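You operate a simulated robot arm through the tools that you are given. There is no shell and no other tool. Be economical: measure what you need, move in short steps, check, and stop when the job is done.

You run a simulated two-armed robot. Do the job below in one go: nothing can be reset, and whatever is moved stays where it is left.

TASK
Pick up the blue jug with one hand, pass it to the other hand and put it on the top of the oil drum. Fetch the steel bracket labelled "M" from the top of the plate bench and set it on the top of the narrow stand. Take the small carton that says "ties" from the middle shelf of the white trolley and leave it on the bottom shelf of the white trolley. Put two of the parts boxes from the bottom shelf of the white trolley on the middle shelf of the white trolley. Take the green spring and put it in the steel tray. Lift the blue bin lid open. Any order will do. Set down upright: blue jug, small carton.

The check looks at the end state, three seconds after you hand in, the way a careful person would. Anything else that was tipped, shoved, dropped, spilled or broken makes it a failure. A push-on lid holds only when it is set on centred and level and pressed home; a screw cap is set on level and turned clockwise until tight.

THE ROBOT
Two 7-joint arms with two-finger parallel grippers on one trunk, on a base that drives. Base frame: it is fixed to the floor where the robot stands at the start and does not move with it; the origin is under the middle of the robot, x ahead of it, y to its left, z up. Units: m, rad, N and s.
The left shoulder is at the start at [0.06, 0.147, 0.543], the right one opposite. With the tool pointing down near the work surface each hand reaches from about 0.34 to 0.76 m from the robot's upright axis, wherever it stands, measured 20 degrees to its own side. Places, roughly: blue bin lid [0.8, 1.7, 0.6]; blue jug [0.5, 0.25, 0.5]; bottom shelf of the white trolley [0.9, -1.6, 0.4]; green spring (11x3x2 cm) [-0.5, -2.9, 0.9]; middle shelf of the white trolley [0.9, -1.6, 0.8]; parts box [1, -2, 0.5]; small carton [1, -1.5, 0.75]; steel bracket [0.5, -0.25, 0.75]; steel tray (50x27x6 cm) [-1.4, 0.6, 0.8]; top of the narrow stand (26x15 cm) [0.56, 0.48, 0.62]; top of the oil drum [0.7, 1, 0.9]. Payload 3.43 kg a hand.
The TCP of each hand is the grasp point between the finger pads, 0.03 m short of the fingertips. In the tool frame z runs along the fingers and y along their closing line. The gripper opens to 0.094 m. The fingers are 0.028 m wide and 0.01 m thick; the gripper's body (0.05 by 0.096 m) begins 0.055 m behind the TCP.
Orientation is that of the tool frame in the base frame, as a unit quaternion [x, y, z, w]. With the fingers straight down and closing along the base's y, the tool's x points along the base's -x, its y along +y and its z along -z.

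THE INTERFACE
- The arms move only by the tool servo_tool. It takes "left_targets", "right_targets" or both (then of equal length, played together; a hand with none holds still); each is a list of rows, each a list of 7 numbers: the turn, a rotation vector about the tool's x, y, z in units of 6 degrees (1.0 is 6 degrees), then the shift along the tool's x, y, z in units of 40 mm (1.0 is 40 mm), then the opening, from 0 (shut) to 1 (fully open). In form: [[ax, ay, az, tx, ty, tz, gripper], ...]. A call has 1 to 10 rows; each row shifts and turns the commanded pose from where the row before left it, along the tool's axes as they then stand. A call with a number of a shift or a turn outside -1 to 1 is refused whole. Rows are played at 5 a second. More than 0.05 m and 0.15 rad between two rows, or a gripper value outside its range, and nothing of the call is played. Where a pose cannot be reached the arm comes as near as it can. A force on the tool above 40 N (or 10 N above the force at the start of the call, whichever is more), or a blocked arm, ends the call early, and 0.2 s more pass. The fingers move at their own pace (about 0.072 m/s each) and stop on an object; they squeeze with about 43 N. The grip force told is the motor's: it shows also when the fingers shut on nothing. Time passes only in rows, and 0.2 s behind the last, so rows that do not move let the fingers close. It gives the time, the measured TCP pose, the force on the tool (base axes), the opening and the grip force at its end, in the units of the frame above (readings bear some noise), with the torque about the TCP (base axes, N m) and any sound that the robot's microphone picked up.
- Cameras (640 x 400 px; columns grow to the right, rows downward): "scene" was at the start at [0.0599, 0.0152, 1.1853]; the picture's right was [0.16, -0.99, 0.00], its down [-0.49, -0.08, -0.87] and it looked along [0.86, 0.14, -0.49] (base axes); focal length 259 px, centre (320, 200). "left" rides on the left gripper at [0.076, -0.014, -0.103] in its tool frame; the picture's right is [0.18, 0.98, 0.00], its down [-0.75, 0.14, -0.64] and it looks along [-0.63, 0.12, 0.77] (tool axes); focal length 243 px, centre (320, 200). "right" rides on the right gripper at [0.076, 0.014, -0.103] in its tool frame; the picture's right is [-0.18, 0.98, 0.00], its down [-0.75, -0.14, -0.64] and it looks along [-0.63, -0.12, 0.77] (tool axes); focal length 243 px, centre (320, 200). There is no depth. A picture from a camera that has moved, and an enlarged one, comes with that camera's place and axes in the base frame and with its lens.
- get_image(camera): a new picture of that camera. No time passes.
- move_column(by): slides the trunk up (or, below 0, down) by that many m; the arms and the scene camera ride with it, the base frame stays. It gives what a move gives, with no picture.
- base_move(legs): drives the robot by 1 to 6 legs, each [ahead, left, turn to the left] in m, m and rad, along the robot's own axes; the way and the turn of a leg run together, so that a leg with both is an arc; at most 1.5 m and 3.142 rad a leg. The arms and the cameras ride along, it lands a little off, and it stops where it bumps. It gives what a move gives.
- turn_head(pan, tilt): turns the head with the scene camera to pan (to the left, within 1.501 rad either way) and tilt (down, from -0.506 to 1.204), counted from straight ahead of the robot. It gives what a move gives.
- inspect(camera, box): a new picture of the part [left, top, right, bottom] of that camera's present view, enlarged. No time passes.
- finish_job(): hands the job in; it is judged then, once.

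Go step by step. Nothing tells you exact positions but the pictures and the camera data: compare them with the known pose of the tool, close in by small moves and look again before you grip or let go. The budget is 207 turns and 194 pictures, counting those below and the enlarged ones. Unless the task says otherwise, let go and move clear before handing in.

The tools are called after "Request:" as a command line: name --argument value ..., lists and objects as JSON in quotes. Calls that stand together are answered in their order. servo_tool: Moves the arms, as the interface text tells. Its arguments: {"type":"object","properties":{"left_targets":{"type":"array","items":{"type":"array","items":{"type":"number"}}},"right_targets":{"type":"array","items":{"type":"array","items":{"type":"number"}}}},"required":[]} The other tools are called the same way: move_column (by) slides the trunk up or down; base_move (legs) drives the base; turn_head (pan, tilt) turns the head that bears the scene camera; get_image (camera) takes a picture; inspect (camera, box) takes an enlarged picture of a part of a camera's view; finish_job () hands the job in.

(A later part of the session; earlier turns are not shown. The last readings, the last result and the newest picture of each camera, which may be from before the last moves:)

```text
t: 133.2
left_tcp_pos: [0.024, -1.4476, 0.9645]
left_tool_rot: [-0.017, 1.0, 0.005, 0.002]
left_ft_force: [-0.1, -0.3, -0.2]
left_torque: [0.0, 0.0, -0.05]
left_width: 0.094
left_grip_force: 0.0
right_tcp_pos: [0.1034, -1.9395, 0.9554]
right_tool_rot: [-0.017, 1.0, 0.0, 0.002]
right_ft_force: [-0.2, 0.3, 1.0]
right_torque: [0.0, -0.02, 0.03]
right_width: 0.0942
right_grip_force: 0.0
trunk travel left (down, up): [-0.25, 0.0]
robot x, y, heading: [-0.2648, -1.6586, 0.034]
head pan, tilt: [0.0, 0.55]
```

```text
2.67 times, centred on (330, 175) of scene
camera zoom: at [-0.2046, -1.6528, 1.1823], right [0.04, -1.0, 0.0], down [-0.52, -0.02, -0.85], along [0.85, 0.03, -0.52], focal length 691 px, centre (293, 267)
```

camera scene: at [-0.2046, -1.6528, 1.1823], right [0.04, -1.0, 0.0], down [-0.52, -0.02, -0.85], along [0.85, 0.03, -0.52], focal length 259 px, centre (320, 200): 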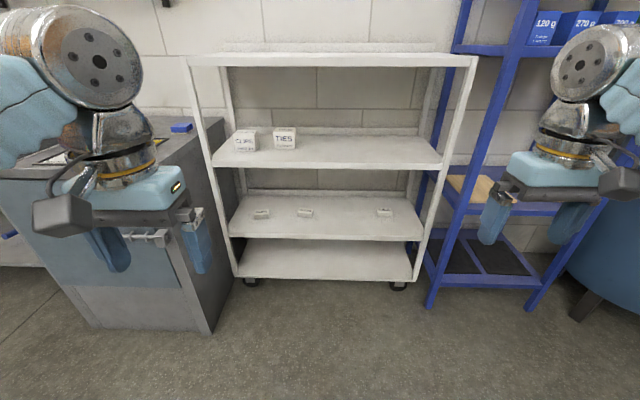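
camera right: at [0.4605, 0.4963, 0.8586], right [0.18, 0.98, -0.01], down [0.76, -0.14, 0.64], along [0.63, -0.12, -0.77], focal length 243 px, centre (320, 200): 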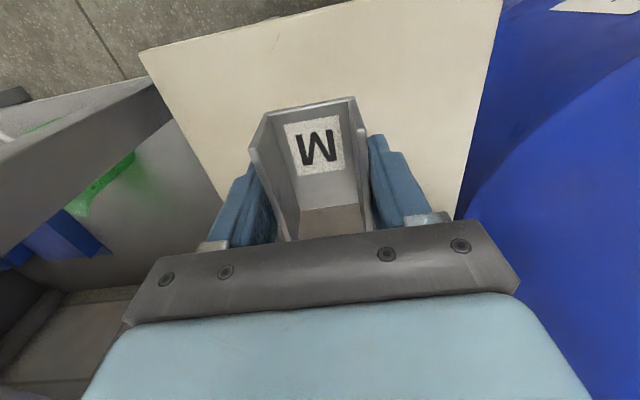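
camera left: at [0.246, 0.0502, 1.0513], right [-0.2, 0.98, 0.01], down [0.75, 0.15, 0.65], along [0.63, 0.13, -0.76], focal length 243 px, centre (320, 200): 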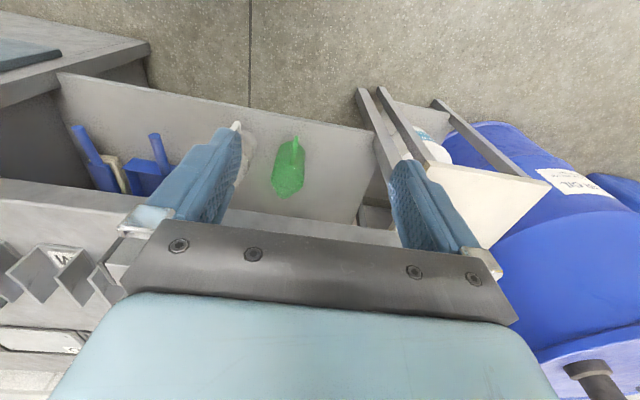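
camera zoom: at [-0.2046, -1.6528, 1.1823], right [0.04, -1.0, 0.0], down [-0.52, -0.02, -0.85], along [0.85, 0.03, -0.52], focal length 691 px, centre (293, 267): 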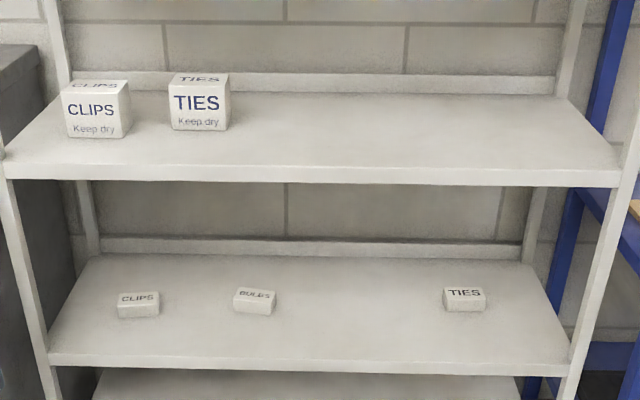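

The trolley: middle shelf z ≈ 0.755 with the TIES carton at about (0.98, −1.446); bottom shelf z ≈ 0.39 with three small boxes. I tilt the left hand and move in on the carton.

Request:
servo_tool --left_targets '[[0, -1, 0, 0, 0, 0, 1], [0, -1, 0, 0, 0, 0, 1], [0, -1, 0, 0, 0, 0, 1], [0, -1, 0, 0, 0, 0, 1], [0, -1, 0, 0, 0, 0, 1], [0, -1, 0, 0, 0, 0, 1], [0, -1, 0, 0, 0, 0, 1], [0, -1, 0, 0, 0, 0, 1]]'

Request:
servo_tool --left_targets '[[0, 0, 0, -0.33, 0, 0.9, 1], [0, 0, 0, -0.33, 0, 0.9, 1], [0, 0, 0, -0.33, 0, 0.9, 1], [0, 0, 0, -0.33, 0, 0.9, 1], [0, 0, 0, -0.33, 0, 0.9, 1], [0, 0, 0, -0.33, 0, 0.9, 1], [0, 0, 0, -0.33, 0, 0.9, 1]]'

Request:
base_move --legs '[[0.4, 0, -0.035]]'

Request:
get_image --camera "left"

Request:
get_image --camera "scene"

```text
t: 135.0
left_tcp_pos: [0.0236, -1.4468, 0.9639]
left_tool_rot: [-0.013, 0.912, 0.01, 0.41]
left_ft_force: [1.1, -0.2, -0.4]
left_torque: [0.03, 0.04, 0.01]
left_width: 0.094
left_grip_force: 0.0
right_tcp_pos: [0.1042, -1.94, 0.9564]
right_tool_rot: [-0.017, 1.0, -0.001, 0.002]
right_ft_force: [-0.1, 0.2, -0.6]
right_torque: [-0.02, 0.02, 0.0]
right_width: 0.094
right_grip_force: 0.0
trunk travel left (down, up): [-0.25, 0.0]
robot x, y, heading: [-0.2653, -1.6545, 0.038]
head pan, tilt: [0.0, 0.55]
```

```text
t: 136.6
left_tcp_pos: [0.2753, -1.4383, 0.867]
left_tool_rot: [-0.014, 0.912, 0.011, 0.409]
left_ft_force: [-0.2, 0.2, -1.0]
left_torque: [0.02, 0.01, 0.03]
left_width: 0.094
left_grip_force: 0.2
right_tcp_pos: [0.1041, -1.9398, 0.9565]
right_tool_rot: [-0.018, 1.0, -0.002, 0.002]
right_ft_force: [-0.3, -0.3, 0.3]
right_torque: [-0.01, 0.0, 0.02]
right_width: 0.0937
right_grip_force: 0.1
trunk travel left (down, up): [-0.25, 0.0]
robot x, y, heading: [-0.2641, -1.6553, 0.038]
head pan, tilt: [0.0, 0.55]
```

```text
t: 139.1
left_tcp_pos: [0.6856, -1.446, 0.8673]
left_tool_rot: [0.0, 0.912, 0.004, 0.409]
left_ft_force: [0.2, 0.0, -0.4]
left_torque: [0.03, 0.0, -0.01]
left_width: 0.0939
left_grip_force: 0.1
right_tcp_pos: [0.4996, -1.9428, 0.9562]
right_tool_rot: [-0.003, 1.0, -0.001, 0.002]
right_ft_force: [-0.2, 0.1, -0.1]
right_torque: [0.01, 0.01, 0.02]
right_width: 0.0938
right_grip_force: 0.1
trunk travel left (down, up): [-0.25, 0.0]
robot x, y, heading: [0.1409, -1.6459, 0.007]
head pan, tilt: [0.0, 0.55]
```

```text
108 pictures are left
camera left: at [0.5582, -1.4608, 0.8784], right [-0.12, 0.98, -0.13], down [0.02, 0.13, 0.99], along [0.99, 0.12, -0.04], focal length 243 px, centre (320, 200)
```

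left: 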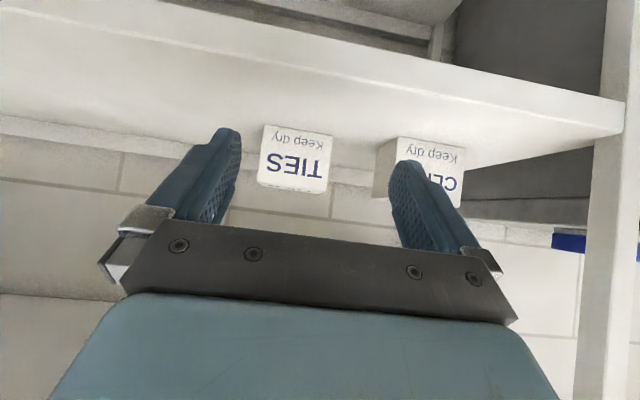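

```text
107 pictures are left
camera scene: at [0.2, -1.6464, 1.1823], right [0.01, -1.0, 0.0], down [-0.52, 0.0, -0.85], along [0.85, 0.01, -0.52], focal length 259 px, centre (320, 200)
```

scene: 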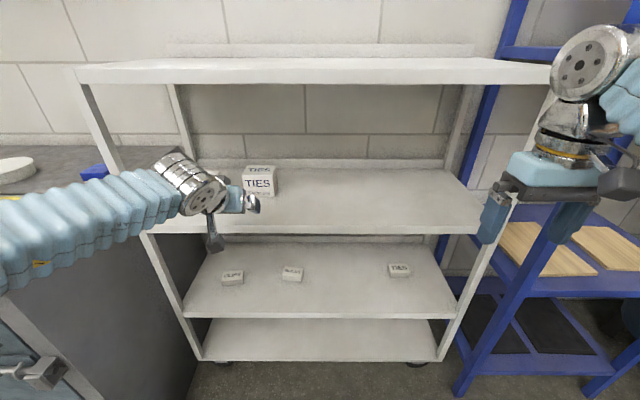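

Request:
inspect --camera "left" --box '[220, 80, 500, 255]'

Request:
inspect --camera "scene" --box '[200, 140, 420, 300]'

```text
2.29 times, centred on (360, 168) of left
camera zoom: at [0.5582, -1.4608, 0.8784], right [-0.12, 0.98, -0.13], down [0.02, 0.13, 0.99], along [0.99, 0.12, -0.04], focal length 555 px, centre (229, 274)
```

zoom: 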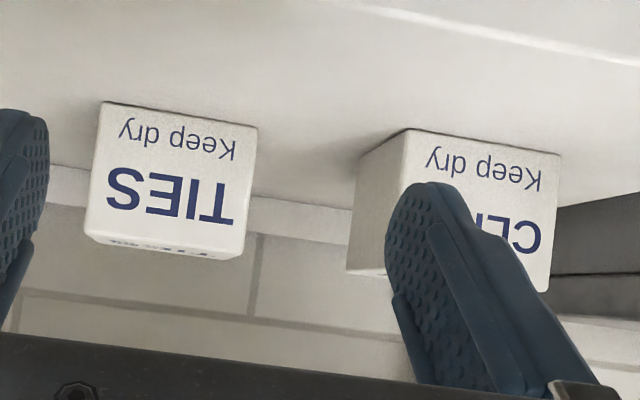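

```text
2.50 times, centred on (310, 220) of scene
camera zoom: at [0.2, -1.6464, 1.1823], right [0.01, -1.0, 0.0], down [-0.52, 0.0, -0.85], along [0.85, 0.01, -0.52], focal length 648 px, centre (345, 150)
```

zoom: 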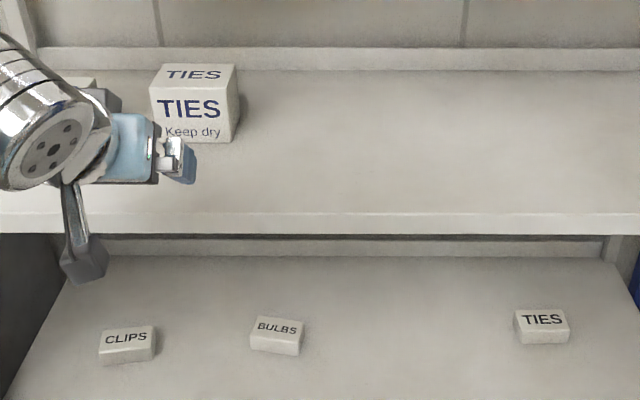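

The TIES carton: front face x ≈ 0.86, shelf z ≈ 0.78, width about 8.7 cm centred y ≈ −1.463. It just fits my grip, so I centre carefully and look again closer.

Request:
servo_tool --left_targets '[[0, 0, 0, -0.53, -0.14, 0.81, 1], [0, 0, 0, -0.53, -0.14, 0.81, 1], [0, 0, 0, -0.53, -0.14, 0.81, 1]]'

Request:
get_image --camera "left"

Request:
inspect --camera "scene" --box '[200, 140, 360, 240]'

```text
t: 139.9
left_tcp_pos: [0.7999, -1.4641, 0.8491]
left_tool_rot: [0.001, 0.912, 0.003, 0.41]
left_ft_force: [0.4, -1.1, 0.4]
left_torque: [0.04, -0.01, 0.01]
left_width: 0.0937
left_grip_force: 0.0
right_tcp_pos: [0.5, -1.9418, 0.9565]
right_tool_rot: [-0.004, 1.0, -0.002, 0.001]
right_ft_force: [-0.2, -0.5, -0.3]
right_torque: [0.02, -0.02, -0.01]
right_width: 0.0938
right_grip_force: 0.1
trunk travel left (down, up): [-0.25, 0.0]
robot x, y, heading: [0.1396, -1.6455, 0.011]
head pan, tilt: [0.0, 0.55]
```

```text
104 pictures are left
camera left: at [0.6728, -1.4775, 0.8598], right [-0.12, 0.98, -0.13], down [0.02, 0.13, 0.99], along [0.99, 0.12, -0.04], focal length 243 px, centre (320, 200)
```

left: 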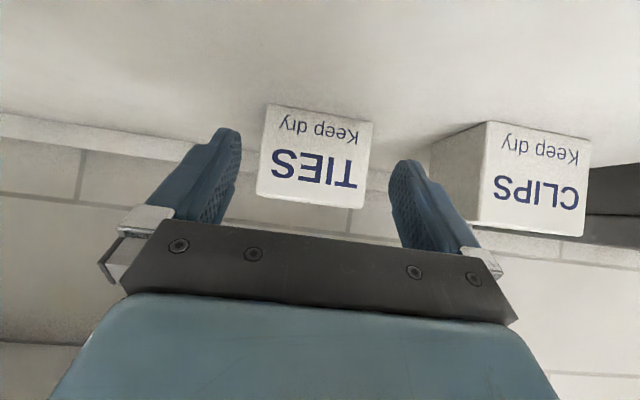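

```text
4.00 times, centred on (280, 190) of scene
camera zoom: at [0.2, -1.6463, 1.1823], right [0.01, -1.0, 0.0], down [-0.52, 0.0, -0.85], along [0.85, 0.01, -0.52], focal length 1037 px, centre (480, 240)
```

zoom: 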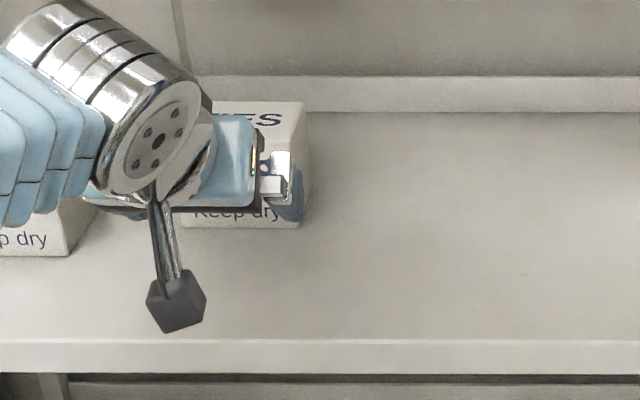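

I get the carton centred at y ≈ −1.462 with the face at x ≈ 0.873. I advance with fingers fully open, in short steps.

Request:
servo_tool --left_targets '[[0, 0, 0, -0.29, 0.03, 0.52, 1], [0, 0, 0, -0.29, 0.02, 0.52, 1]]'

Request:
get_image --camera "left"

```text
t: 140.5
left_tcp_pos: [0.8465, -1.4602, 0.8397]
left_tool_rot: [0.001, 0.912, 0.004, 0.41]
left_ft_force: [0.2, 0.7, -0.1]
left_torque: [-0.02, 0.02, 0.03]
left_width: 0.0942
left_grip_force: 0.0
right_tcp_pos: [0.4997, -1.9439, 0.9556]
right_tool_rot: [-0.002, 1.0, -0.001, 0.002]
right_ft_force: [1.0, -0.1, -1.1]
right_torque: [-0.03, -0.01, 0.03]
right_width: 0.0942
right_grip_force: 0.1
trunk travel left (down, up): [-0.25, 0.0]
robot x, y, heading: [0.1371, -1.6465, 0.007]
head pan, tilt: [0.0, 0.55]
```

```text
102 pictures are left
camera left: at [0.7191, -1.4748, 0.8497], right [-0.12, 0.98, -0.13], down [0.02, 0.13, 0.99], along [0.99, 0.12, -0.04], focal length 243 px, centre (320, 200)
```

left: 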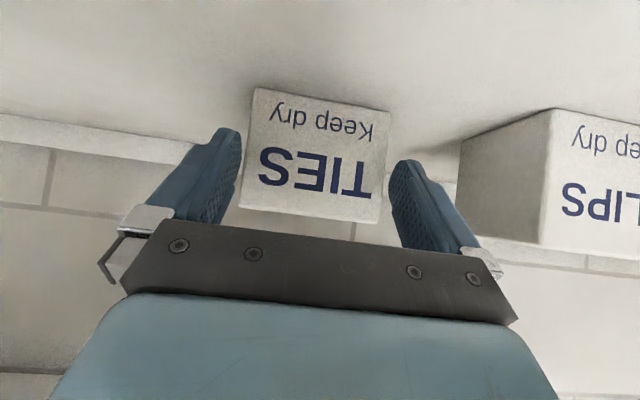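

Both gaps are even, about 4 mm a side. I advance the rest of the way.

Request:
servo_tool --left_targets '[[0, 0, 0, -0.29, -0.02, 0.52, 1], [0, 0, 0, -0.29, -0.02, 0.52, 1]]'

Request:
get_image --camera "left"

```text
t: 141.1
left_tcp_pos: [0.8949, -1.4627, 0.8291]
left_tool_rot: [0.0, 0.913, 0.005, 0.409]
left_ft_force: [0.0, 0.3, -0.3]
left_torque: [0.05, -0.01, 0.02]
left_width: 0.0939
left_grip_force: 0.0
right_tcp_pos: [0.4998, -1.9423, 0.9567]
right_tool_rot: [-0.003, 1.0, -0.002, 0.002]
right_ft_force: [-0.6, 0.1, 0.0]
right_torque: [-0.01, -0.01, 0.0]
right_width: 0.0943
right_grip_force: 0.1
trunk travel left (down, up): [-0.25, 0.0]
robot x, y, heading: [0.1384, -1.6459, 0.006]
head pan, tilt: [0.0, 0.55]
```

```text
101 pictures are left
camera left: at [0.7671, -1.4772, 0.8398], right [-0.13, 0.98, -0.13], down [0.02, 0.13, 0.99], along [0.99, 0.12, -0.04], focal length 243 px, centre (320, 200)
```

left: 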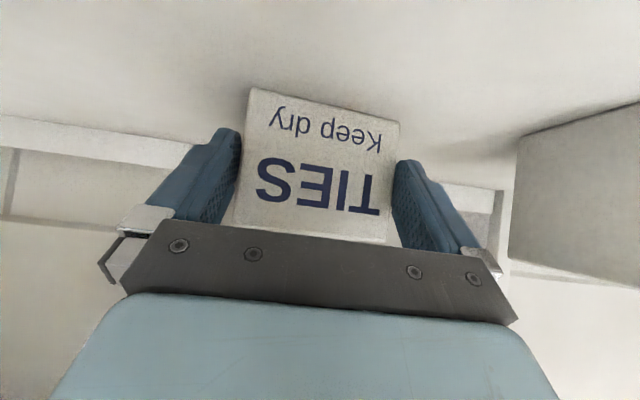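

The fingertips met the carton's front edges: it is about 9.6 cm wide, too wide to grip that way (pushed back about 2 cm). I'll back out and take it front-to-back with the right hand coming from its right side.

Request:
servo_tool --left_targets '[[0, 0, 0, 0.29, 0, -0.52, 1], [0, 0, 0, 0.29, 0, -0.52, 1], [0, 0, 0, 0.29, 0, -0.52, 1], [0, 0, 0, 0.4, 0, -0.7, 1], [0, 0, 0, 0.5, 0, -0.9, 1], [0, 0, 0, 0.5, 0, -0.9, 1]]'

Request:
get_image --camera "left"

Request:
inspect --camera "scene" --box '[180, 130, 420, 300]'

```text
t: 142.5
left_tcp_pos: [0.7127, -1.464, 0.8701]
left_tool_rot: [0.001, 0.912, 0.004, 0.41]
left_ft_force: [0.5, -0.1, -0.3]
left_torque: [-0.02, -0.01, -0.02]
left_width: 0.0941
left_grip_force: 0.2
right_tcp_pos: [0.5003, -1.9423, 0.9571]
right_tool_rot: [-0.003, 1.0, -0.002, 0.002]
right_ft_force: [0.8, 0.7, -0.6]
right_torque: [0.02, 0.03, -0.02]
right_width: 0.0939
right_grip_force: 0.1
trunk travel left (down, up): [-0.25, 0.0]
robot x, y, heading: [0.1406, -1.6476, 0.012]
head pan, tilt: [0.0, 0.55]
```

```text
100 pictures are left
camera left: at [0.5856, -1.478, 0.8815], right [-0.12, 0.98, -0.13], down [0.02, 0.13, 0.99], along [0.99, 0.12, -0.04], focal length 243 px, centre (320, 200)
```

left: 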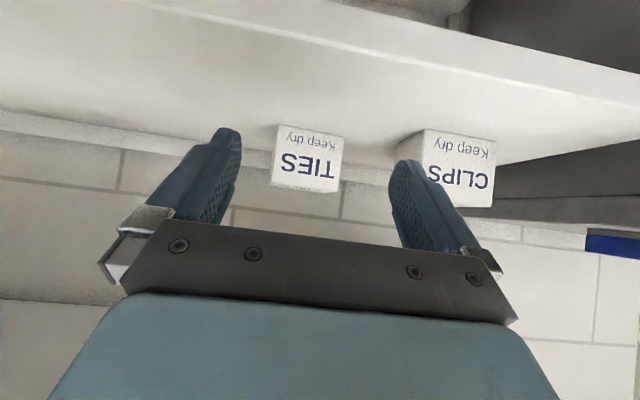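

```text
2.35 times, centred on (300, 215) of scene
camera zoom: at [0.2004, -1.6465, 1.1823], right [0.01, -1.0, 0.0], down [-0.52, 0.0, -0.85], along [0.85, 0.0, -0.52], focal length 610 px, centre (367, 165)
```

zoom: 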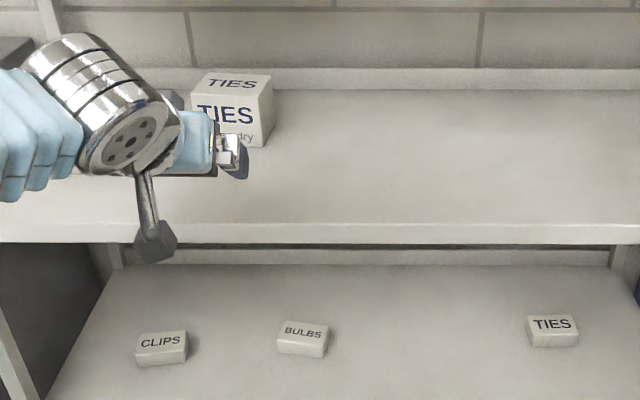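

Request:
base_move --legs '[[-0.25, 0.08, 0]]'

Request:
servo_tool --left_targets '[[0, 0, 0, 0.52, 0.8, -0.58, 1], [0, 0, 0, 0.52, 0.8, -0.58, 1], [0, 0, 0, 0.52, 0.8, -0.58, 1], [0, 0, 0, 0.52, 0.8, -0.58, 1], [0, 0, 0, 0.52, 0.8, -0.58, 1], [0, 0, 0, 0.52, 0.8, -0.58, 1], [0, 0, 0, 0.52, 0.6, -0.58, 1], [0, 0, 0, 0.4, 0, -0.58, 1]]' --right_targets '[[0, 0, -1, 0, 0.2, 0, 1], [0, 0, -1, 0, 0.2, 0, 1], [0, 0, -1, 0, 0, 0, 1], [0, 0, -1, 0, 0, 0, 1], [0, 0, -1, 0, 0, 0, 1], [0, 0, -1, 0, 0, 0, 1], [0, 0, -1, 0, 0, 0, 1], [0, 0, -1, 0, 0, 0, 1]]'

Request:
servo_tool --right_targets '[[0, 0, -1, 0, 0, 0, 1], [0, 0, -1, 0, 0, 0, 1], [0, 0, -1, 0, 0, 0, 1], [0, 0, -1, 0, 0, 0, 1], [0, 0, -1, 0, 0, 0, 1], [0, 0, -1, 0, 0, 0, 1], [0, 0, -1, 0, 0, 0, 1]]'

Request:
servo_tool --right_targets '[[0, -1, 0, 0, 0, 0.3, 1], [0, -1, 0, 0, 0, 0.3, 1], [0, -1, 0, 0, 0, 0.3, 1], [0, -1, 0, 0, 0, 0.3, 1], [0, -1, 0, 0, 0, 0.3, 1], [0, -1, 0, 0, 0, 0.3, 1], [0, -1, 0, 0, 0, 0.3, 1], [0, -1, 0, 0, 0, 0.3, 1]]'

Request:
get_image --camera "scene"

```text
t: 144.4
left_tcp_pos: [0.467, -1.3868, 0.8696]
left_tool_rot: [0.002, 0.913, 0.003, 0.408]
left_ft_force: [0.7, -0.9, 0.7]
left_torque: [-0.03, -0.03, -0.02]
left_width: 0.094
left_grip_force: 0.0
right_tcp_pos: [0.2525, -1.8641, 0.9561]
right_tool_rot: [-0.002, 1.0, -0.001, 0.002]
right_ft_force: [-0.3, -0.6, 0.0]
right_torque: [-0.04, 0.03, 0.0]
right_width: 0.0937
right_grip_force: 0.1
trunk travel left (down, up): [-0.25, 0.0]
robot x, y, heading: [-0.1037, -1.5687, 0.007]
head pan, tilt: [0.0, 0.55]
```

```text
t: 146.2
left_tcp_pos: [0.2204, -1.1709, 0.876]
left_tool_rot: [0.001, 0.912, 0.003, 0.409]
left_ft_force: [-0.3, -0.9, 0.3]
left_torque: [0.01, 0.0, 0.05]
left_width: 0.0939
left_grip_force: 0.2
right_tcp_pos: [0.2504, -1.8496, 0.956]
right_tool_rot: [-0.41, 0.912, -0.001, 0.002]
right_ft_force: [0.4, -0.3, 0.1]
right_torque: [-0.01, -0.01, 0.0]
right_width: 0.0939
right_grip_force: 0.0
trunk travel left (down, up): [-0.25, 0.0]
robot x, y, heading: [-0.1018, -1.5691, 0.007]
head pan, tilt: [0.0, 0.55]
```

```text
t: 147.8
left_tcp_pos: [0.2191, -1.1703, 0.8757]
left_tool_rot: [0.0, 0.912, 0.005, 0.409]
left_ft_force: [-0.3, 0.5, -0.3]
left_torque: [0.01, 0.04, -0.01]
left_width: 0.0938
left_grip_force: 0.1
right_tcp_pos: [0.251, -1.8489, 0.9561]
right_tool_rot: [0.709, -0.705, 0.002, -0.001]
right_ft_force: [-0.1, 0.2, 1.5]
right_torque: [0.01, -0.04, -0.01]
right_width: 0.0938
right_grip_force: 0.1
trunk travel left (down, up): [-0.25, 0.0]
robot x, y, heading: [-0.1038, -1.5704, 0.008]
head pan, tilt: [0.0, 0.55]
```

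```text
t: 149.6
left_tcp_pos: [0.2195, -1.1711, 0.8754]
left_tool_rot: [0.001, 0.913, 0.004, 0.409]
left_ft_force: [-0.2, 0.0, 0.1]
left_torque: [0.04, -0.02, 0.01]
left_width: 0.0938
left_grip_force: 0.1
right_tcp_pos: [0.2512, -1.8159, 0.8696]
right_tool_rot: [0.648, -0.644, -0.286, -0.288]
right_ft_force: [0.5, -0.8, -0.4]
right_torque: [0.02, 0.01, 0.02]
right_width: 0.0941
right_grip_force: 0.1
trunk travel left (down, up): [-0.25, 0.0]
robot x, y, heading: [-0.1085, -1.5674, 0.008]
head pan, tilt: [0.0, 0.55]
```

```text
98 pictures are left
camera scene: at [-0.0466, -1.5683, 1.1823], right [0.01, -1.0, 0.0], down [-0.52, 0.0, -0.85], along [0.85, 0.01, -0.52], focal length 259 px, centre (320, 200)
```

scene: 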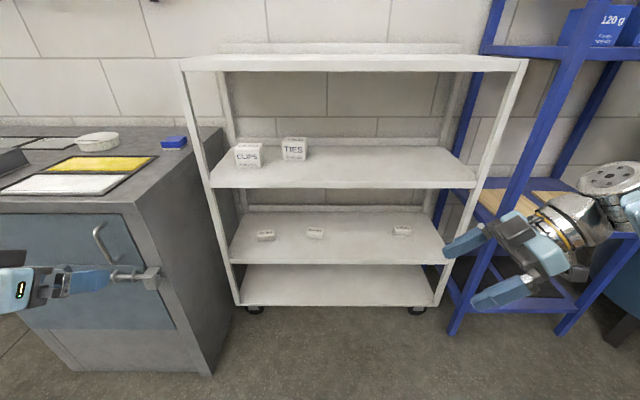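

Request:
inspect --camera "scene" --box '[220, 120, 340, 200]'

```text
5.00 times, centred on (280, 160) of scene
camera zoom: at [-0.0466, -1.5683, 1.1823], right [0.01, -1.0, 0.0], down [-0.52, 0.0, -0.85], along [0.85, 0.01, -0.52], focal length 1296 px, centre (520, 400)
```

zoom: 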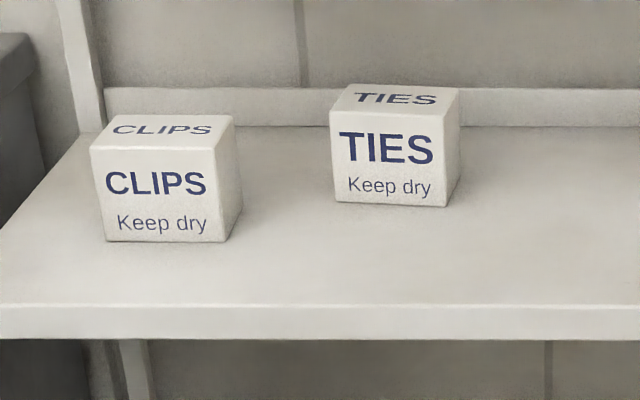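

The carton is 5.8 cm deep and turned about 7°, its centre about (0.963, −1.456). I clear the left hand, match the 7° yaw with the right, and drive in.

Request:
servo_tool --left_targets '[[0, 0, 0, -0.27, -1, -0.45, 1], [0, 0, 0, -0.27, -1, -0.45, 1], [0, 0, 0, -0.27, -1, -0.45, 1], [0, 0, 0, -0.27, -1, -0.45, 1], [0, 0, 0, -0.27, -0.5, -0.45, 1]]' --right_targets '[[0.86, 0, 0.78, 0, 0, 0, 1], [0, 0, 0, 0, 0, 0, 1], [0, 0, 0, 0, 0, 0, 1], [0, 0, 0, 0, 0, 0, 1], [0, 0, 0, 0, 0, 0, 1]]'

Request:
base_move --legs '[[0.42, 0, -0.005]]'

Request:
get_image --camera "scene"

Request:
get_image --camera "right"

```text
t: 150.8
left_tcp_pos: [0.1893, -1.3517, 0.9746]
left_tool_rot: [-0.001, 0.912, 0.005, 0.409]
left_ft_force: [-0.8, 0.1, 0.9]
left_torque: [0.05, -0.03, -0.03]
left_width: 0.0942
left_grip_force: 0.0
right_tcp_pos: [0.2512, -1.8153, 0.8691]
right_tool_rot: [-0.607, 0.683, 0.268, 0.305]
right_ft_force: [0.8, -0.3, 0.6]
right_torque: [0.02, 0.02, 0.01]
right_width: 0.094
right_grip_force: 0.2
trunk travel left (down, up): [-0.25, 0.0]
robot x, y, heading: [-0.1055, -1.5683, 0.01]
head pan, tilt: [0.0, 0.55]
```

```text
t: 153.4
left_tcp_pos: [0.6122, -1.3497, 0.9732]
left_tool_rot: [0.002, 0.912, 0.004, 0.41]
left_ft_force: [-0.7, 0.6, -0.1]
left_torque: [-0.02, -0.02, 0.0]
left_width: 0.0937
left_grip_force: 0.0
right_tcp_pos: [0.6761, -1.8142, 0.8698]
right_tool_rot: [-0.607, 0.683, 0.269, 0.305]
right_ft_force: [-0.2, -0.3, -0.5]
right_torque: [0.0, -0.01, 0.01]
right_width: 0.0939
right_grip_force: 0.1
trunk travel left (down, up): [-0.25, 0.0]
robot x, y, heading: [0.3194, -1.5675, 0.003]
head pan, tilt: [0.0, 0.55]
```

```text
96 pictures are left
camera scene: at [0.3779, -1.5663, 1.1823], right [0.0, -1.0, 0.0], down [-0.52, 0.0, -0.85], along [0.85, 0.0, -0.52], focal length 259 px, centre (320, 200)
```

scene: 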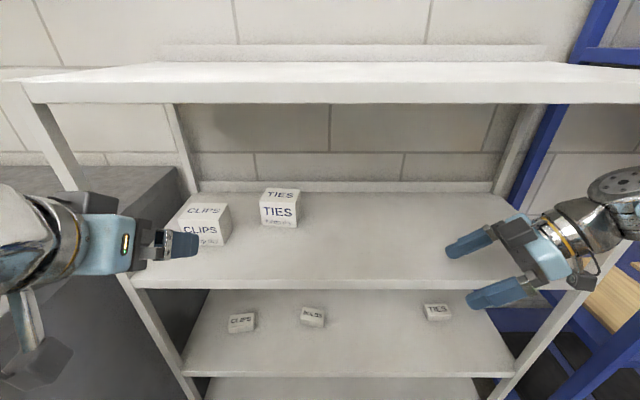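

```text
95 pictures are left
camera right: at [0.6461, -1.9383, 0.8809], right [-0.96, 0.24, 0.13], down [0.14, 0.01, 0.99], along [0.23, 0.97, -0.04], focal length 243 px, centre (320, 200)
```

right: 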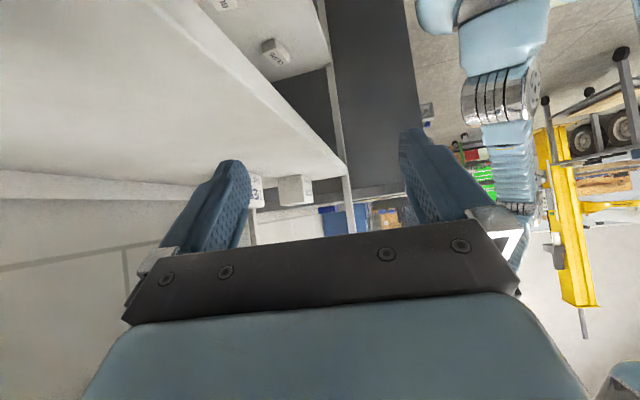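

Request:
servo_tool --right_targets '[[0, 0, 0, -0.506, -0.81, 0.585, 1], [0, 0, 0, -0.506, -0.81, 0.585, 1], [0, 0, 0, -0.506, -0.81, 0.585, 1], [0, 0, 0, -0.506, -0.81, 0.585, 1], [0, 0, 0, -0.506, -0.81, 0.585, 1], [0, 0, 0, -0.506, -0.81, 0.585, 1], [0, 0, 0, -0.506, -0.81, 0.585, 1], [0, 0, 0, -0.506, -0.81, 0.585, 1]]'

Request:
get_image --camera "right"

Request:
get_image --camera "scene"

```text
t: 155.2
left_tcp_pos: [0.6144, -1.3499, 0.9741]
left_tool_rot: [0.001, 0.912, 0.004, 0.41]
left_ft_force: [-0.9, 0.0, 0.3]
left_torque: [0.0, -0.01, 0.01]
left_width: 0.0939
left_grip_force: 0.1
right_tcp_pos: [0.9627, -1.597, 0.8643]
right_tool_rot: [-0.607, 0.683, 0.268, 0.305]
right_ft_force: [-0.1, 0.1, 0.4]
right_torque: [-0.02, -0.05, -0.01]
right_width: 0.094
right_grip_force: 0.2
trunk travel left (down, up): [-0.25, 0.0]
robot x, y, heading: [0.3164, -1.5662, 0.005]
head pan, tilt: [0.0, 0.55]
```

```text
94 pictures are left
camera right: at [0.9328, -1.7221, 0.8755], right [-0.96, 0.24, 0.13], down [0.14, 0.01, 0.99], along [0.24, 0.97, -0.04], focal length 243 px, centre (320, 200)
```

right: 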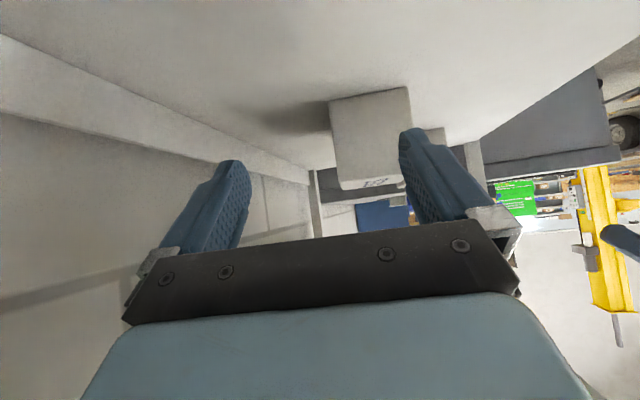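

```text
93 pictures are left
camera scene: at [0.3778, -1.5666, 1.1823], right [0.0, -1.0, 0.0], down [-0.52, 0.0, -0.85], along [0.85, 0.0, -0.52], focal length 259 px, centre (320, 200)
```

scene: 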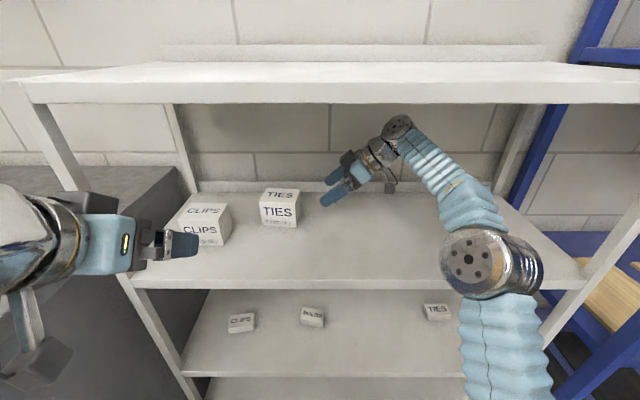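

The carton's side is visible; refined: shelf z ≈ 0.778, carton centre ≈ (0.941, −1.458). I align sideways and approach halfway.

Request:
servo_tool --right_targets '[[0, 0, 0, -0.2, 0.48, 0.4, 1], [0, 0, 0, -0.2, 0.48, 0.4, 1], [0, 0, 0, -0.2, 0, 0.4, 1]]'

Request:
get_image --camera "right"

Request:
inspect --camera "scene" --box '[230, 150, 390, 250]'

```text
t: 156.0
left_tcp_pos: [0.6134, -1.3504, 0.9738]
left_tool_rot: [0.001, 0.912, 0.004, 0.409]
left_ft_force: [-0.8, -1.1, -0.1]
left_torque: [0.0, -0.02, 0.01]
left_width: 0.0943
left_grip_force: 0.1
right_tcp_pos: [0.9303, -1.5411, 0.8494]
right_tool_rot: [-0.607, 0.683, 0.267, 0.305]
right_ft_force: [0.3, -0.6, 0.4]
right_torque: [0.01, 0.02, 0.02]
right_width: 0.094
right_grip_force: 0.0
trunk travel left (down, up): [-0.25, 0.0]
robot x, y, heading: [0.3148, -1.5625, 0.005]
head pan, tilt: [0.0, 0.55]
```

```text
92 pictures are left
camera right: at [0.9007, -1.6666, 0.8617], right [-0.96, 0.24, 0.13], down [0.14, 0.01, 0.99], along [0.23, 0.97, -0.04], focal length 243 px, centre (320, 200)
```

right: 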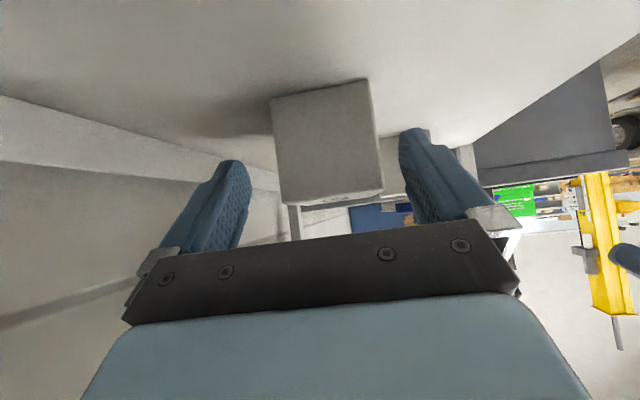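

```text
4.00 times, centred on (310, 200) of scene
camera zoom: at [0.378, -1.5664, 1.1823], right [0.0, -1.0, 0.0], down [-0.52, 0.0, -0.85], along [0.85, 0.0, -0.52], focal length 1037 px, centre (360, 200)
```

zoom: 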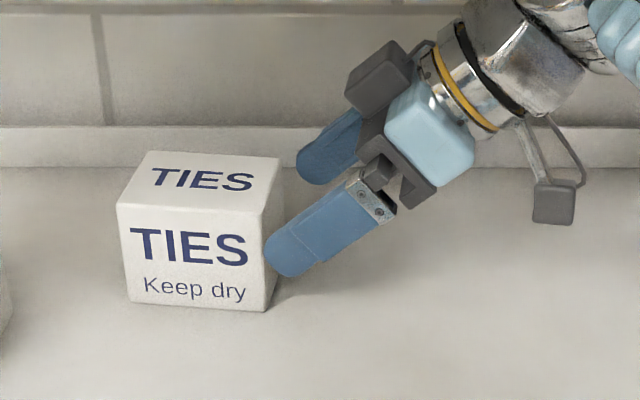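

Request:
servo_tool --right_targets '[[0, 0, 0, -0.2, 0.03, 0.6, 1], [0, 0, 0, -0.2, 0.03, 0.6, 1], [0, 0, 0, -0.2, 0, 0.6, 1]]'

Request:
get_image --camera "right"

Request:
inspect --camera "scene" --box '[230, 150, 390, 250]'

```text
t: 156.8
left_tcp_pos: [0.6139, -1.3508, 0.9755]
left_tool_rot: [0.001, 0.913, 0.004, 0.409]
left_ft_force: [-0.6, -0.5, 0.4]
left_torque: [-0.01, -0.03, 0.01]
left_width: 0.094
left_grip_force: 0.1
right_tcp_pos: [0.9353, -1.4731, 0.8203]
right_tool_rot: [-0.607, 0.683, 0.268, 0.306]
right_ft_force: [-0.3, -0.7, 0.1]
right_torque: [-0.01, -0.01, 0.01]
right_width: 0.094
right_grip_force: 0.1
trunk travel left (down, up): [-0.25, 0.0]
robot x, y, heading: [0.3163, -1.567, 0.002]
head pan, tilt: [0.0, 0.55]
```

```text
90 pictures are left
camera right: at [0.9063, -1.5983, 0.8314], right [-0.96, 0.24, 0.13], down [0.14, 0.01, 0.99], along [0.24, 0.97, -0.04], focal length 243 px, centre (320, 200)
```

right: 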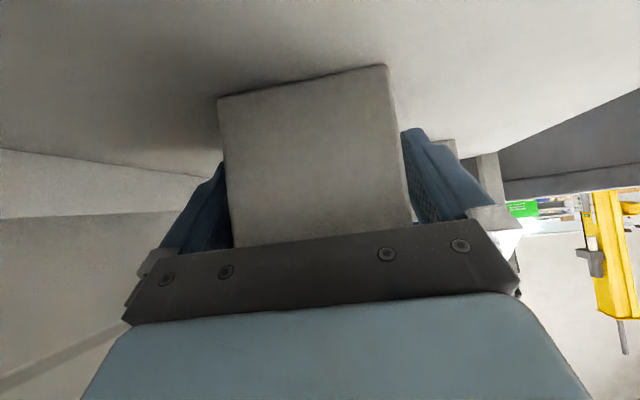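

```text
4.00 times, centred on (310, 200) of scene
camera zoom: at [0.3781, -1.5665, 1.1823], right [0.0, -1.0, 0.0], down [-0.52, 0.0, -0.85], along [0.85, 0.0, -0.52], focal length 1037 px, centre (360, 200)
```

zoom: 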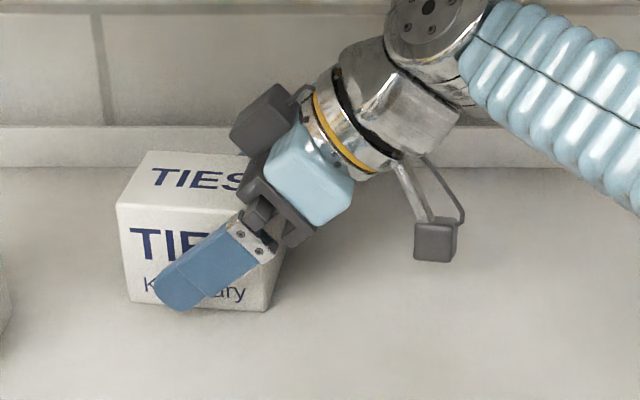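

The fingers are in front of and behind the carton. I close and lift slightly.

Request:
servo_tool --right_targets '[[0, 0, 0, 0, 0, 0, 0.4], [0, 0, 0, 0, 0, 0, 0.2], [0, 0, 0, 0, 0, 0, 0.2], [0, 0, 0, 0, 0, 0, 0.2], [0, 0, 0, -0.37, 0, -0.33, 0.2], [0, 0, 0, -0.37, 0, -0.33, 0.2], [0, 0, 0, -0.37, 0, -0.33, 0.2]]'

Request:
get_image --camera "scene"

```text
t: 158.4
left_tcp_pos: [0.6135, -1.3496, 0.9743]
left_tool_rot: [0.001, 0.913, 0.004, 0.409]
left_ft_force: [-0.3, 0.6, 0.3]
left_torque: [0.02, -0.02, -0.02]
left_width: 0.0943
left_grip_force: 0.1
right_tcp_pos: [0.9372, -1.4725, 0.8785]
right_tool_rot: [-0.607, 0.683, 0.268, 0.305]
right_ft_force: [-0.3, 0.1, -0.7]
right_torque: [-0.01, 0.02, 0.01]
right_width: 0.0742
right_grip_force: 42.9
trunk travel left (down, up): [-0.25, 0.0]
robot x, y, heading: [0.3205, -1.5703, 0.002]
head pan, tilt: [0.0, 0.55]
```

```text
88 pictures are left
camera scene: at [0.3784, -1.5663, 1.1822], right [0.0, -1.0, 0.0], down [-0.52, 0.0, -0.85], along [0.85, 0.0, -0.52], focal length 259 px, centre (320, 200)
```

scene: 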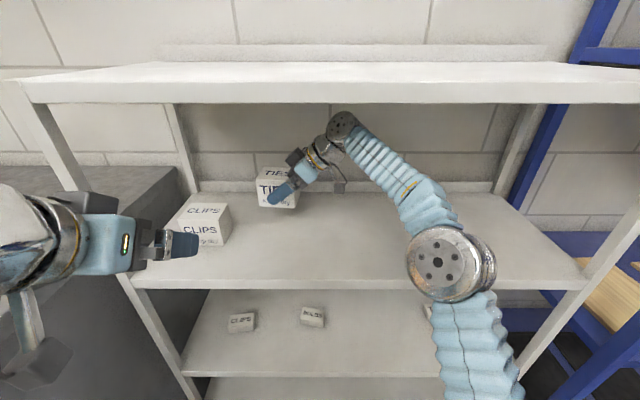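

Gripped (74 mm) and lifted. I back straight out, shift right and lower the carton to bottom-shelf height.

Request:
base_move --legs '[[-0.4, 0, 0], [0, -0.26, 0]]'

Request:
servo_tool --right_targets '[[0, 0, 0, 0.68, 0, 0.61, 0.2], [0, 0, 0, 0.68, 0, 0.61, 0.2], [0, 0, 0, 0.68, 0, 0.61, 0.2], [0, 0, 0, 0.68, 0, 0.61, 0.2], [0, 0, 0, 0.68, 0, 0.61, 0.2], [0, 0, 0, 0.68, 0, 0.61, 0.2], [0, 0, 0, 0.68, 0, 0.61, 0.2], [0, 0, 0, 0.68, 0, 0.61, 0.2], [0, 0, 0, 0.68, 0, 0.61, 0.2], [0, 0, 0, 0.68, 0, 0.61, 0.2]]'

Request:
turn_head --pan 0.0 --tilt 0.65

Request:
get_image --camera "scene"

```text
t: 162.3
left_tcp_pos: [0.2111, -1.6124, 0.9738]
left_tool_rot: [0.0, 0.913, 0.005, 0.409]
left_ft_force: [1.0, -0.3, 0.0]
left_torque: [0.03, 0.01, -0.02]
left_width: 0.0941
left_grip_force: 0.0
right_tcp_pos: [0.5333, -1.7362, 0.8781]
right_tool_rot: [-0.608, 0.682, 0.269, 0.304]
right_ft_force: [0.3, 0.6, -2.0]
right_torque: [-0.03, -0.01, 0.02]
right_width: 0.0739
right_grip_force: 43.5
trunk travel left (down, up): [-0.25, 0.0]
robot x, y, heading: [-0.083, -1.8295, 0.004]
head pan, tilt: [0.0, 0.55]
```

```text
t: 164.5
left_tcp_pos: [0.2109, -1.6135, 0.974]
left_tool_rot: [0.002, 0.912, 0.003, 0.409]
left_ft_force: [0.4, 0.5, -1.1]
left_torque: [0.01, -0.01, -0.04]
left_width: 0.0941
left_grip_force: 0.0
right_tcp_pos: [0.5355, -1.7356, 0.5097]
right_tool_rot: [-0.608, 0.683, 0.267, 0.305]
right_ft_force: [-0.1, 0.4, -1.6]
right_torque: [-0.04, 0.01, -0.01]
right_width: 0.0742
right_grip_force: 43.2
trunk travel left (down, up): [-0.25, 0.0]
robot x, y, heading: [-0.0833, -1.8282, 0.003]
head pan, tilt: [0.0, 0.55]
```

```text
t: 165.2
left_tcp_pos: [0.2109, -1.6129, 0.9736]
left_tool_rot: [0.0, 0.912, 0.004, 0.409]
left_ft_force: [1.0, 0.2, 0.0]
left_torque: [0.02, -0.02, -0.03]
left_width: 0.094
left_grip_force: 0.1
right_tcp_pos: [0.5347, -1.7352, 0.5097]
right_tool_rot: [-0.608, 0.683, 0.268, 0.304]
right_ft_force: [0.3, 0.6, -1.7]
right_torque: [-0.04, 0.02, 0.02]
right_width: 0.0741
right_grip_force: 42.9
trunk travel left (down, up): [-0.25, 0.0]
robot x, y, heading: [-0.0817, -1.8293, 0.007]
head pan, tilt: [0.0, 0.649]
```

```text
87 pictures are left
camera scene: at [-0.0273, -1.829, 1.1735], right [0.0, -1.0, 0.0], down [-0.6, 0.0, -0.8], along [0.8, 0.0, -0.6], focal length 259 px, centre (320, 200)
```

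scene: 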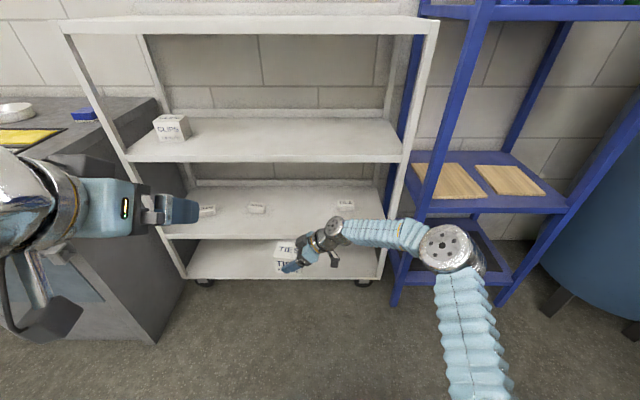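

The elbow would strike the trolley's right post if I drove in here, so I'll shift the base left and the hand right by the same amount.

Request:
base_move --legs '[[0, 0.27, 0]]'

Request:
servo_tool --right_targets '[[0, 0, 0, 0.616, -0.113, -0.685, 0.2], [0, 0, 0, 0.616, -0.113, -0.685, 0.2], [0, 0, 0, 0.616, -0.113, -0.685, 0.2], [0, 0, 0, 0.616, -0.113, -0.685, 0.2], [0, 0, 0, 0.616, -0.113, -0.685, 0.2], [0, 0, 0, 0.616, -0.113, -0.685, 0.2], [0, 0, 0, 0.616, -0.113, -0.685, 0.2]]'

Request:
get_image --camera "scene"

```text
t: 167.1
left_tcp_pos: [0.2112, -1.3471, 0.9737]
left_tool_rot: [0.003, 0.913, 0.003, 0.409]
left_ft_force: [0.5, 0.2, 0.4]
left_torque: [0.03, 0.03, -0.02]
left_width: 0.0942
left_grip_force: 0.1
right_tcp_pos: [0.5347, -1.4715, 0.5091]
right_tool_rot: [-0.607, 0.683, 0.269, 0.305]
right_ft_force: [0.9, 0.1, -1.0]
right_torque: [-0.01, 0.02, -0.03]
right_width: 0.074
right_grip_force: 42.8
trunk travel left (down, up): [-0.25, 0.0]
robot x, y, heading: [-0.0867, -1.5653, 0.003]
head pan, tilt: [0.0, 0.649]
```

```text
t: 168.7
left_tcp_pos: [0.2111, -1.3466, 0.9742]
left_tool_rot: [0.002, 0.912, 0.003, 0.409]
left_ft_force: [-0.2, -0.3, 0.2]
left_torque: [-0.03, -0.02, 0.01]
left_width: 0.0936
left_grip_force: 0.0
right_tcp_pos: [0.5369, -1.7306, 0.5119]
right_tool_rot: [-0.607, 0.683, 0.268, 0.305]
right_ft_force: [-0.1, 0.2, -1.6]
right_torque: [0.01, -0.05, -0.02]
right_width: 0.0737
right_grip_force: 43.3
trunk travel left (down, up): [-0.25, 0.0]
robot x, y, heading: [-0.0846, -1.564, -0.001]
head pan, tilt: [0.0, 0.649]
```

```text
86 pictures are left
camera scene: at [-0.0283, -1.5632, 1.1735], right [0.0, -1.0, 0.0], down [-0.6, 0.0, -0.8], along [0.8, 0.0, -0.6], focal length 259 px, centre (320, 200)
```

scene: 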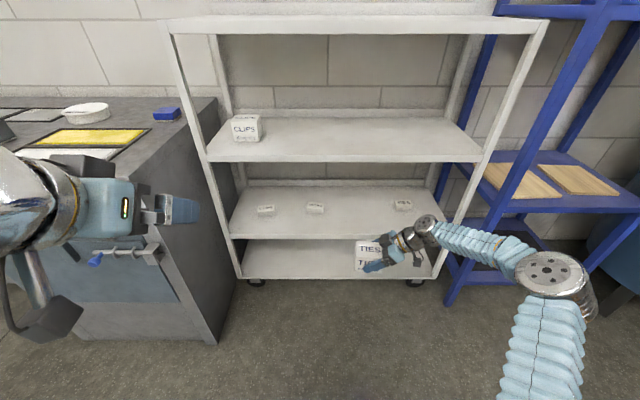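

Request:
servo_tool --right_targets '[[0.86, 0, 0.78, 0, 0, 0, 0.2], [0.86, 0, 0.78, 0, 0, 0, 0.2], [0.86, 0, 0.78, 0, 0, 0, 0.2], [0.86, 0, 0.78, 0, 0, 0, 0.2], [0.86, 0, 0.78, 0, 0, 0, 0.2], [0.86, 0, 0.78, 0, 0, 0, 0.2], [0.86, 0, 0.78, 0, 0, 0, 0.2]]'

Request:
get_image --camera "scene"

```text
t: 170.3
left_tcp_pos: [0.2102, -1.3471, 0.973]
left_tool_rot: [0.002, 0.913, 0.004, 0.409]
left_ft_force: [-0.1, 0.0, 0.2]
left_torque: [0.0, -0.01, -0.02]
left_width: 0.0942
left_grip_force: 0.1
right_tcp_pos: [0.5346, -1.7321, 0.5109]
right_tool_rot: [-0.269, 0.873, 0.12, 0.39]
right_ft_force: [-1.3, 0.3, -0.7]
right_torque: [-0.02, 0.05, 0.01]
right_width: 0.0738
right_grip_force: 43.2
trunk travel left (down, up): [-0.25, 0.0]
robot x, y, heading: [-0.0829, -1.5624, 0.003]
head pan, tilt: [0.0, 0.649]
```

```text
85 pictures are left
camera scene: at [-0.0283, -1.5636, 1.1735], right [0.0, -1.0, 0.0], down [-0.6, 0.0, -0.8], along [0.8, 0.0, -0.6], focal length 259 px, centre (320, 200)
```

scene: 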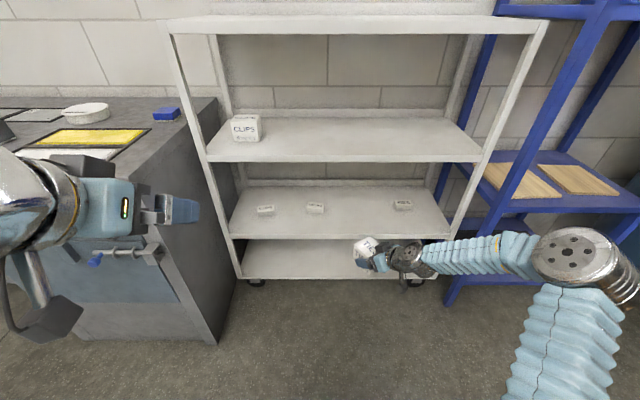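

Request:
servo_tool --right_targets '[[0, 0, 0, -0.5, -0.51, 0.55, 0.2], [0, 0, 0, -0.5, -0.51, 0.55, 0.2], [0, 0, 0, -0.5, -0.51, 0.55, 0.2], [0, 0, 0, -0.5, -0.51, 0.55, 0.2], [0, 0, 0, -0.5, -0.51, 0.55, 0.2]]'

Request:
get_image --camera "scene"

```text
t: 171.5
left_tcp_pos: [0.2113, -1.3476, 0.9741]
left_tool_rot: [0.003, 0.913, 0.003, 0.408]
left_ft_force: [-0.8, -0.3, 0.6]
left_torque: [0.02, -0.04, 0.03]
left_width: 0.0941
left_grip_force: 0.0
right_tcp_pos: [0.716, -1.7307, 0.5098]
right_tool_rot: [-0.271, 0.872, 0.121, 0.389]
right_ft_force: [-0.5, -0.1, -1.5]
right_torque: [-0.02, -0.01, -0.02]
right_width: 0.0739
right_grip_force: 42.8
trunk travel left (down, up): [-0.25, 0.0]
robot x, y, heading: [-0.0876, -1.5642, -0.002]
head pan, tilt: [0.0, 0.649]
```

```text
84 pictures are left
camera scene: at [-0.0284, -1.5636, 1.1735], right [0.0, -1.0, 0.0], down [-0.6, 0.0, -0.8], along [0.8, 0.0, -0.6], focal length 259 px, centre (320, 200)
```

scene: 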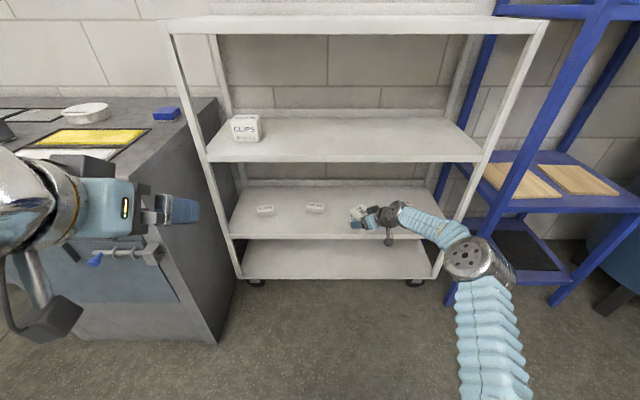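

The elbow is tucked in now. I drive the carton in over the bottom shelf.

Request:
base_move --legs '[[0.16, 0, 0]]'

Request:
get_image --camera "scene"

Request:
get_image --camera "right"

```text
t: 172.9
left_tcp_pos: [0.3727, -1.3466, 0.9743]
left_tool_rot: [0.004, 0.912, 0.002, 0.409]
left_ft_force: [-0.7, -0.2, 0.0]
left_torque: [0.0, 0.01, 0.0]
left_width: 0.094
left_grip_force: 0.1
right_tcp_pos: [0.8755, -1.7326, 0.5118]
right_tool_rot: [-0.269, 0.873, 0.119, 0.39]
right_ft_force: [0.4, -0.3, -1.5]
right_torque: [-0.05, -0.01, 0.0]
right_width: 0.0738
right_grip_force: 42.9
trunk travel left (down, up): [-0.25, 0.0]
robot x, y, heading: [0.0772, -1.5582, 0.001]
head pan, tilt: [0.0, 0.649]
```

```text
83 pictures are left
camera scene: at [0.1321, -1.5632, 1.1735], right [0.0, -1.0, 0.0], down [-0.6, 0.0, -0.8], along [0.8, 0.0, -0.6], focal length 259 px, centre (320, 200)
```

scene: 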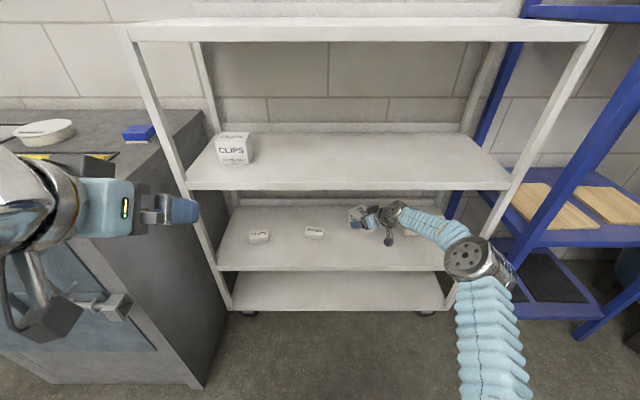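

```text
82 pictures are left
camera right: at [0.7621, -1.7916, 0.5218], right [-0.45, 0.88, 0.14], down [0.1, -0.1, 0.99], along [0.89, 0.46, -0.04], focal length 243 px, centre (320, 200)
```

right: 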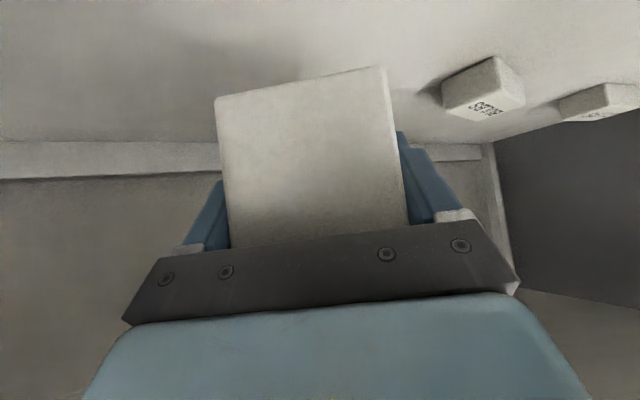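

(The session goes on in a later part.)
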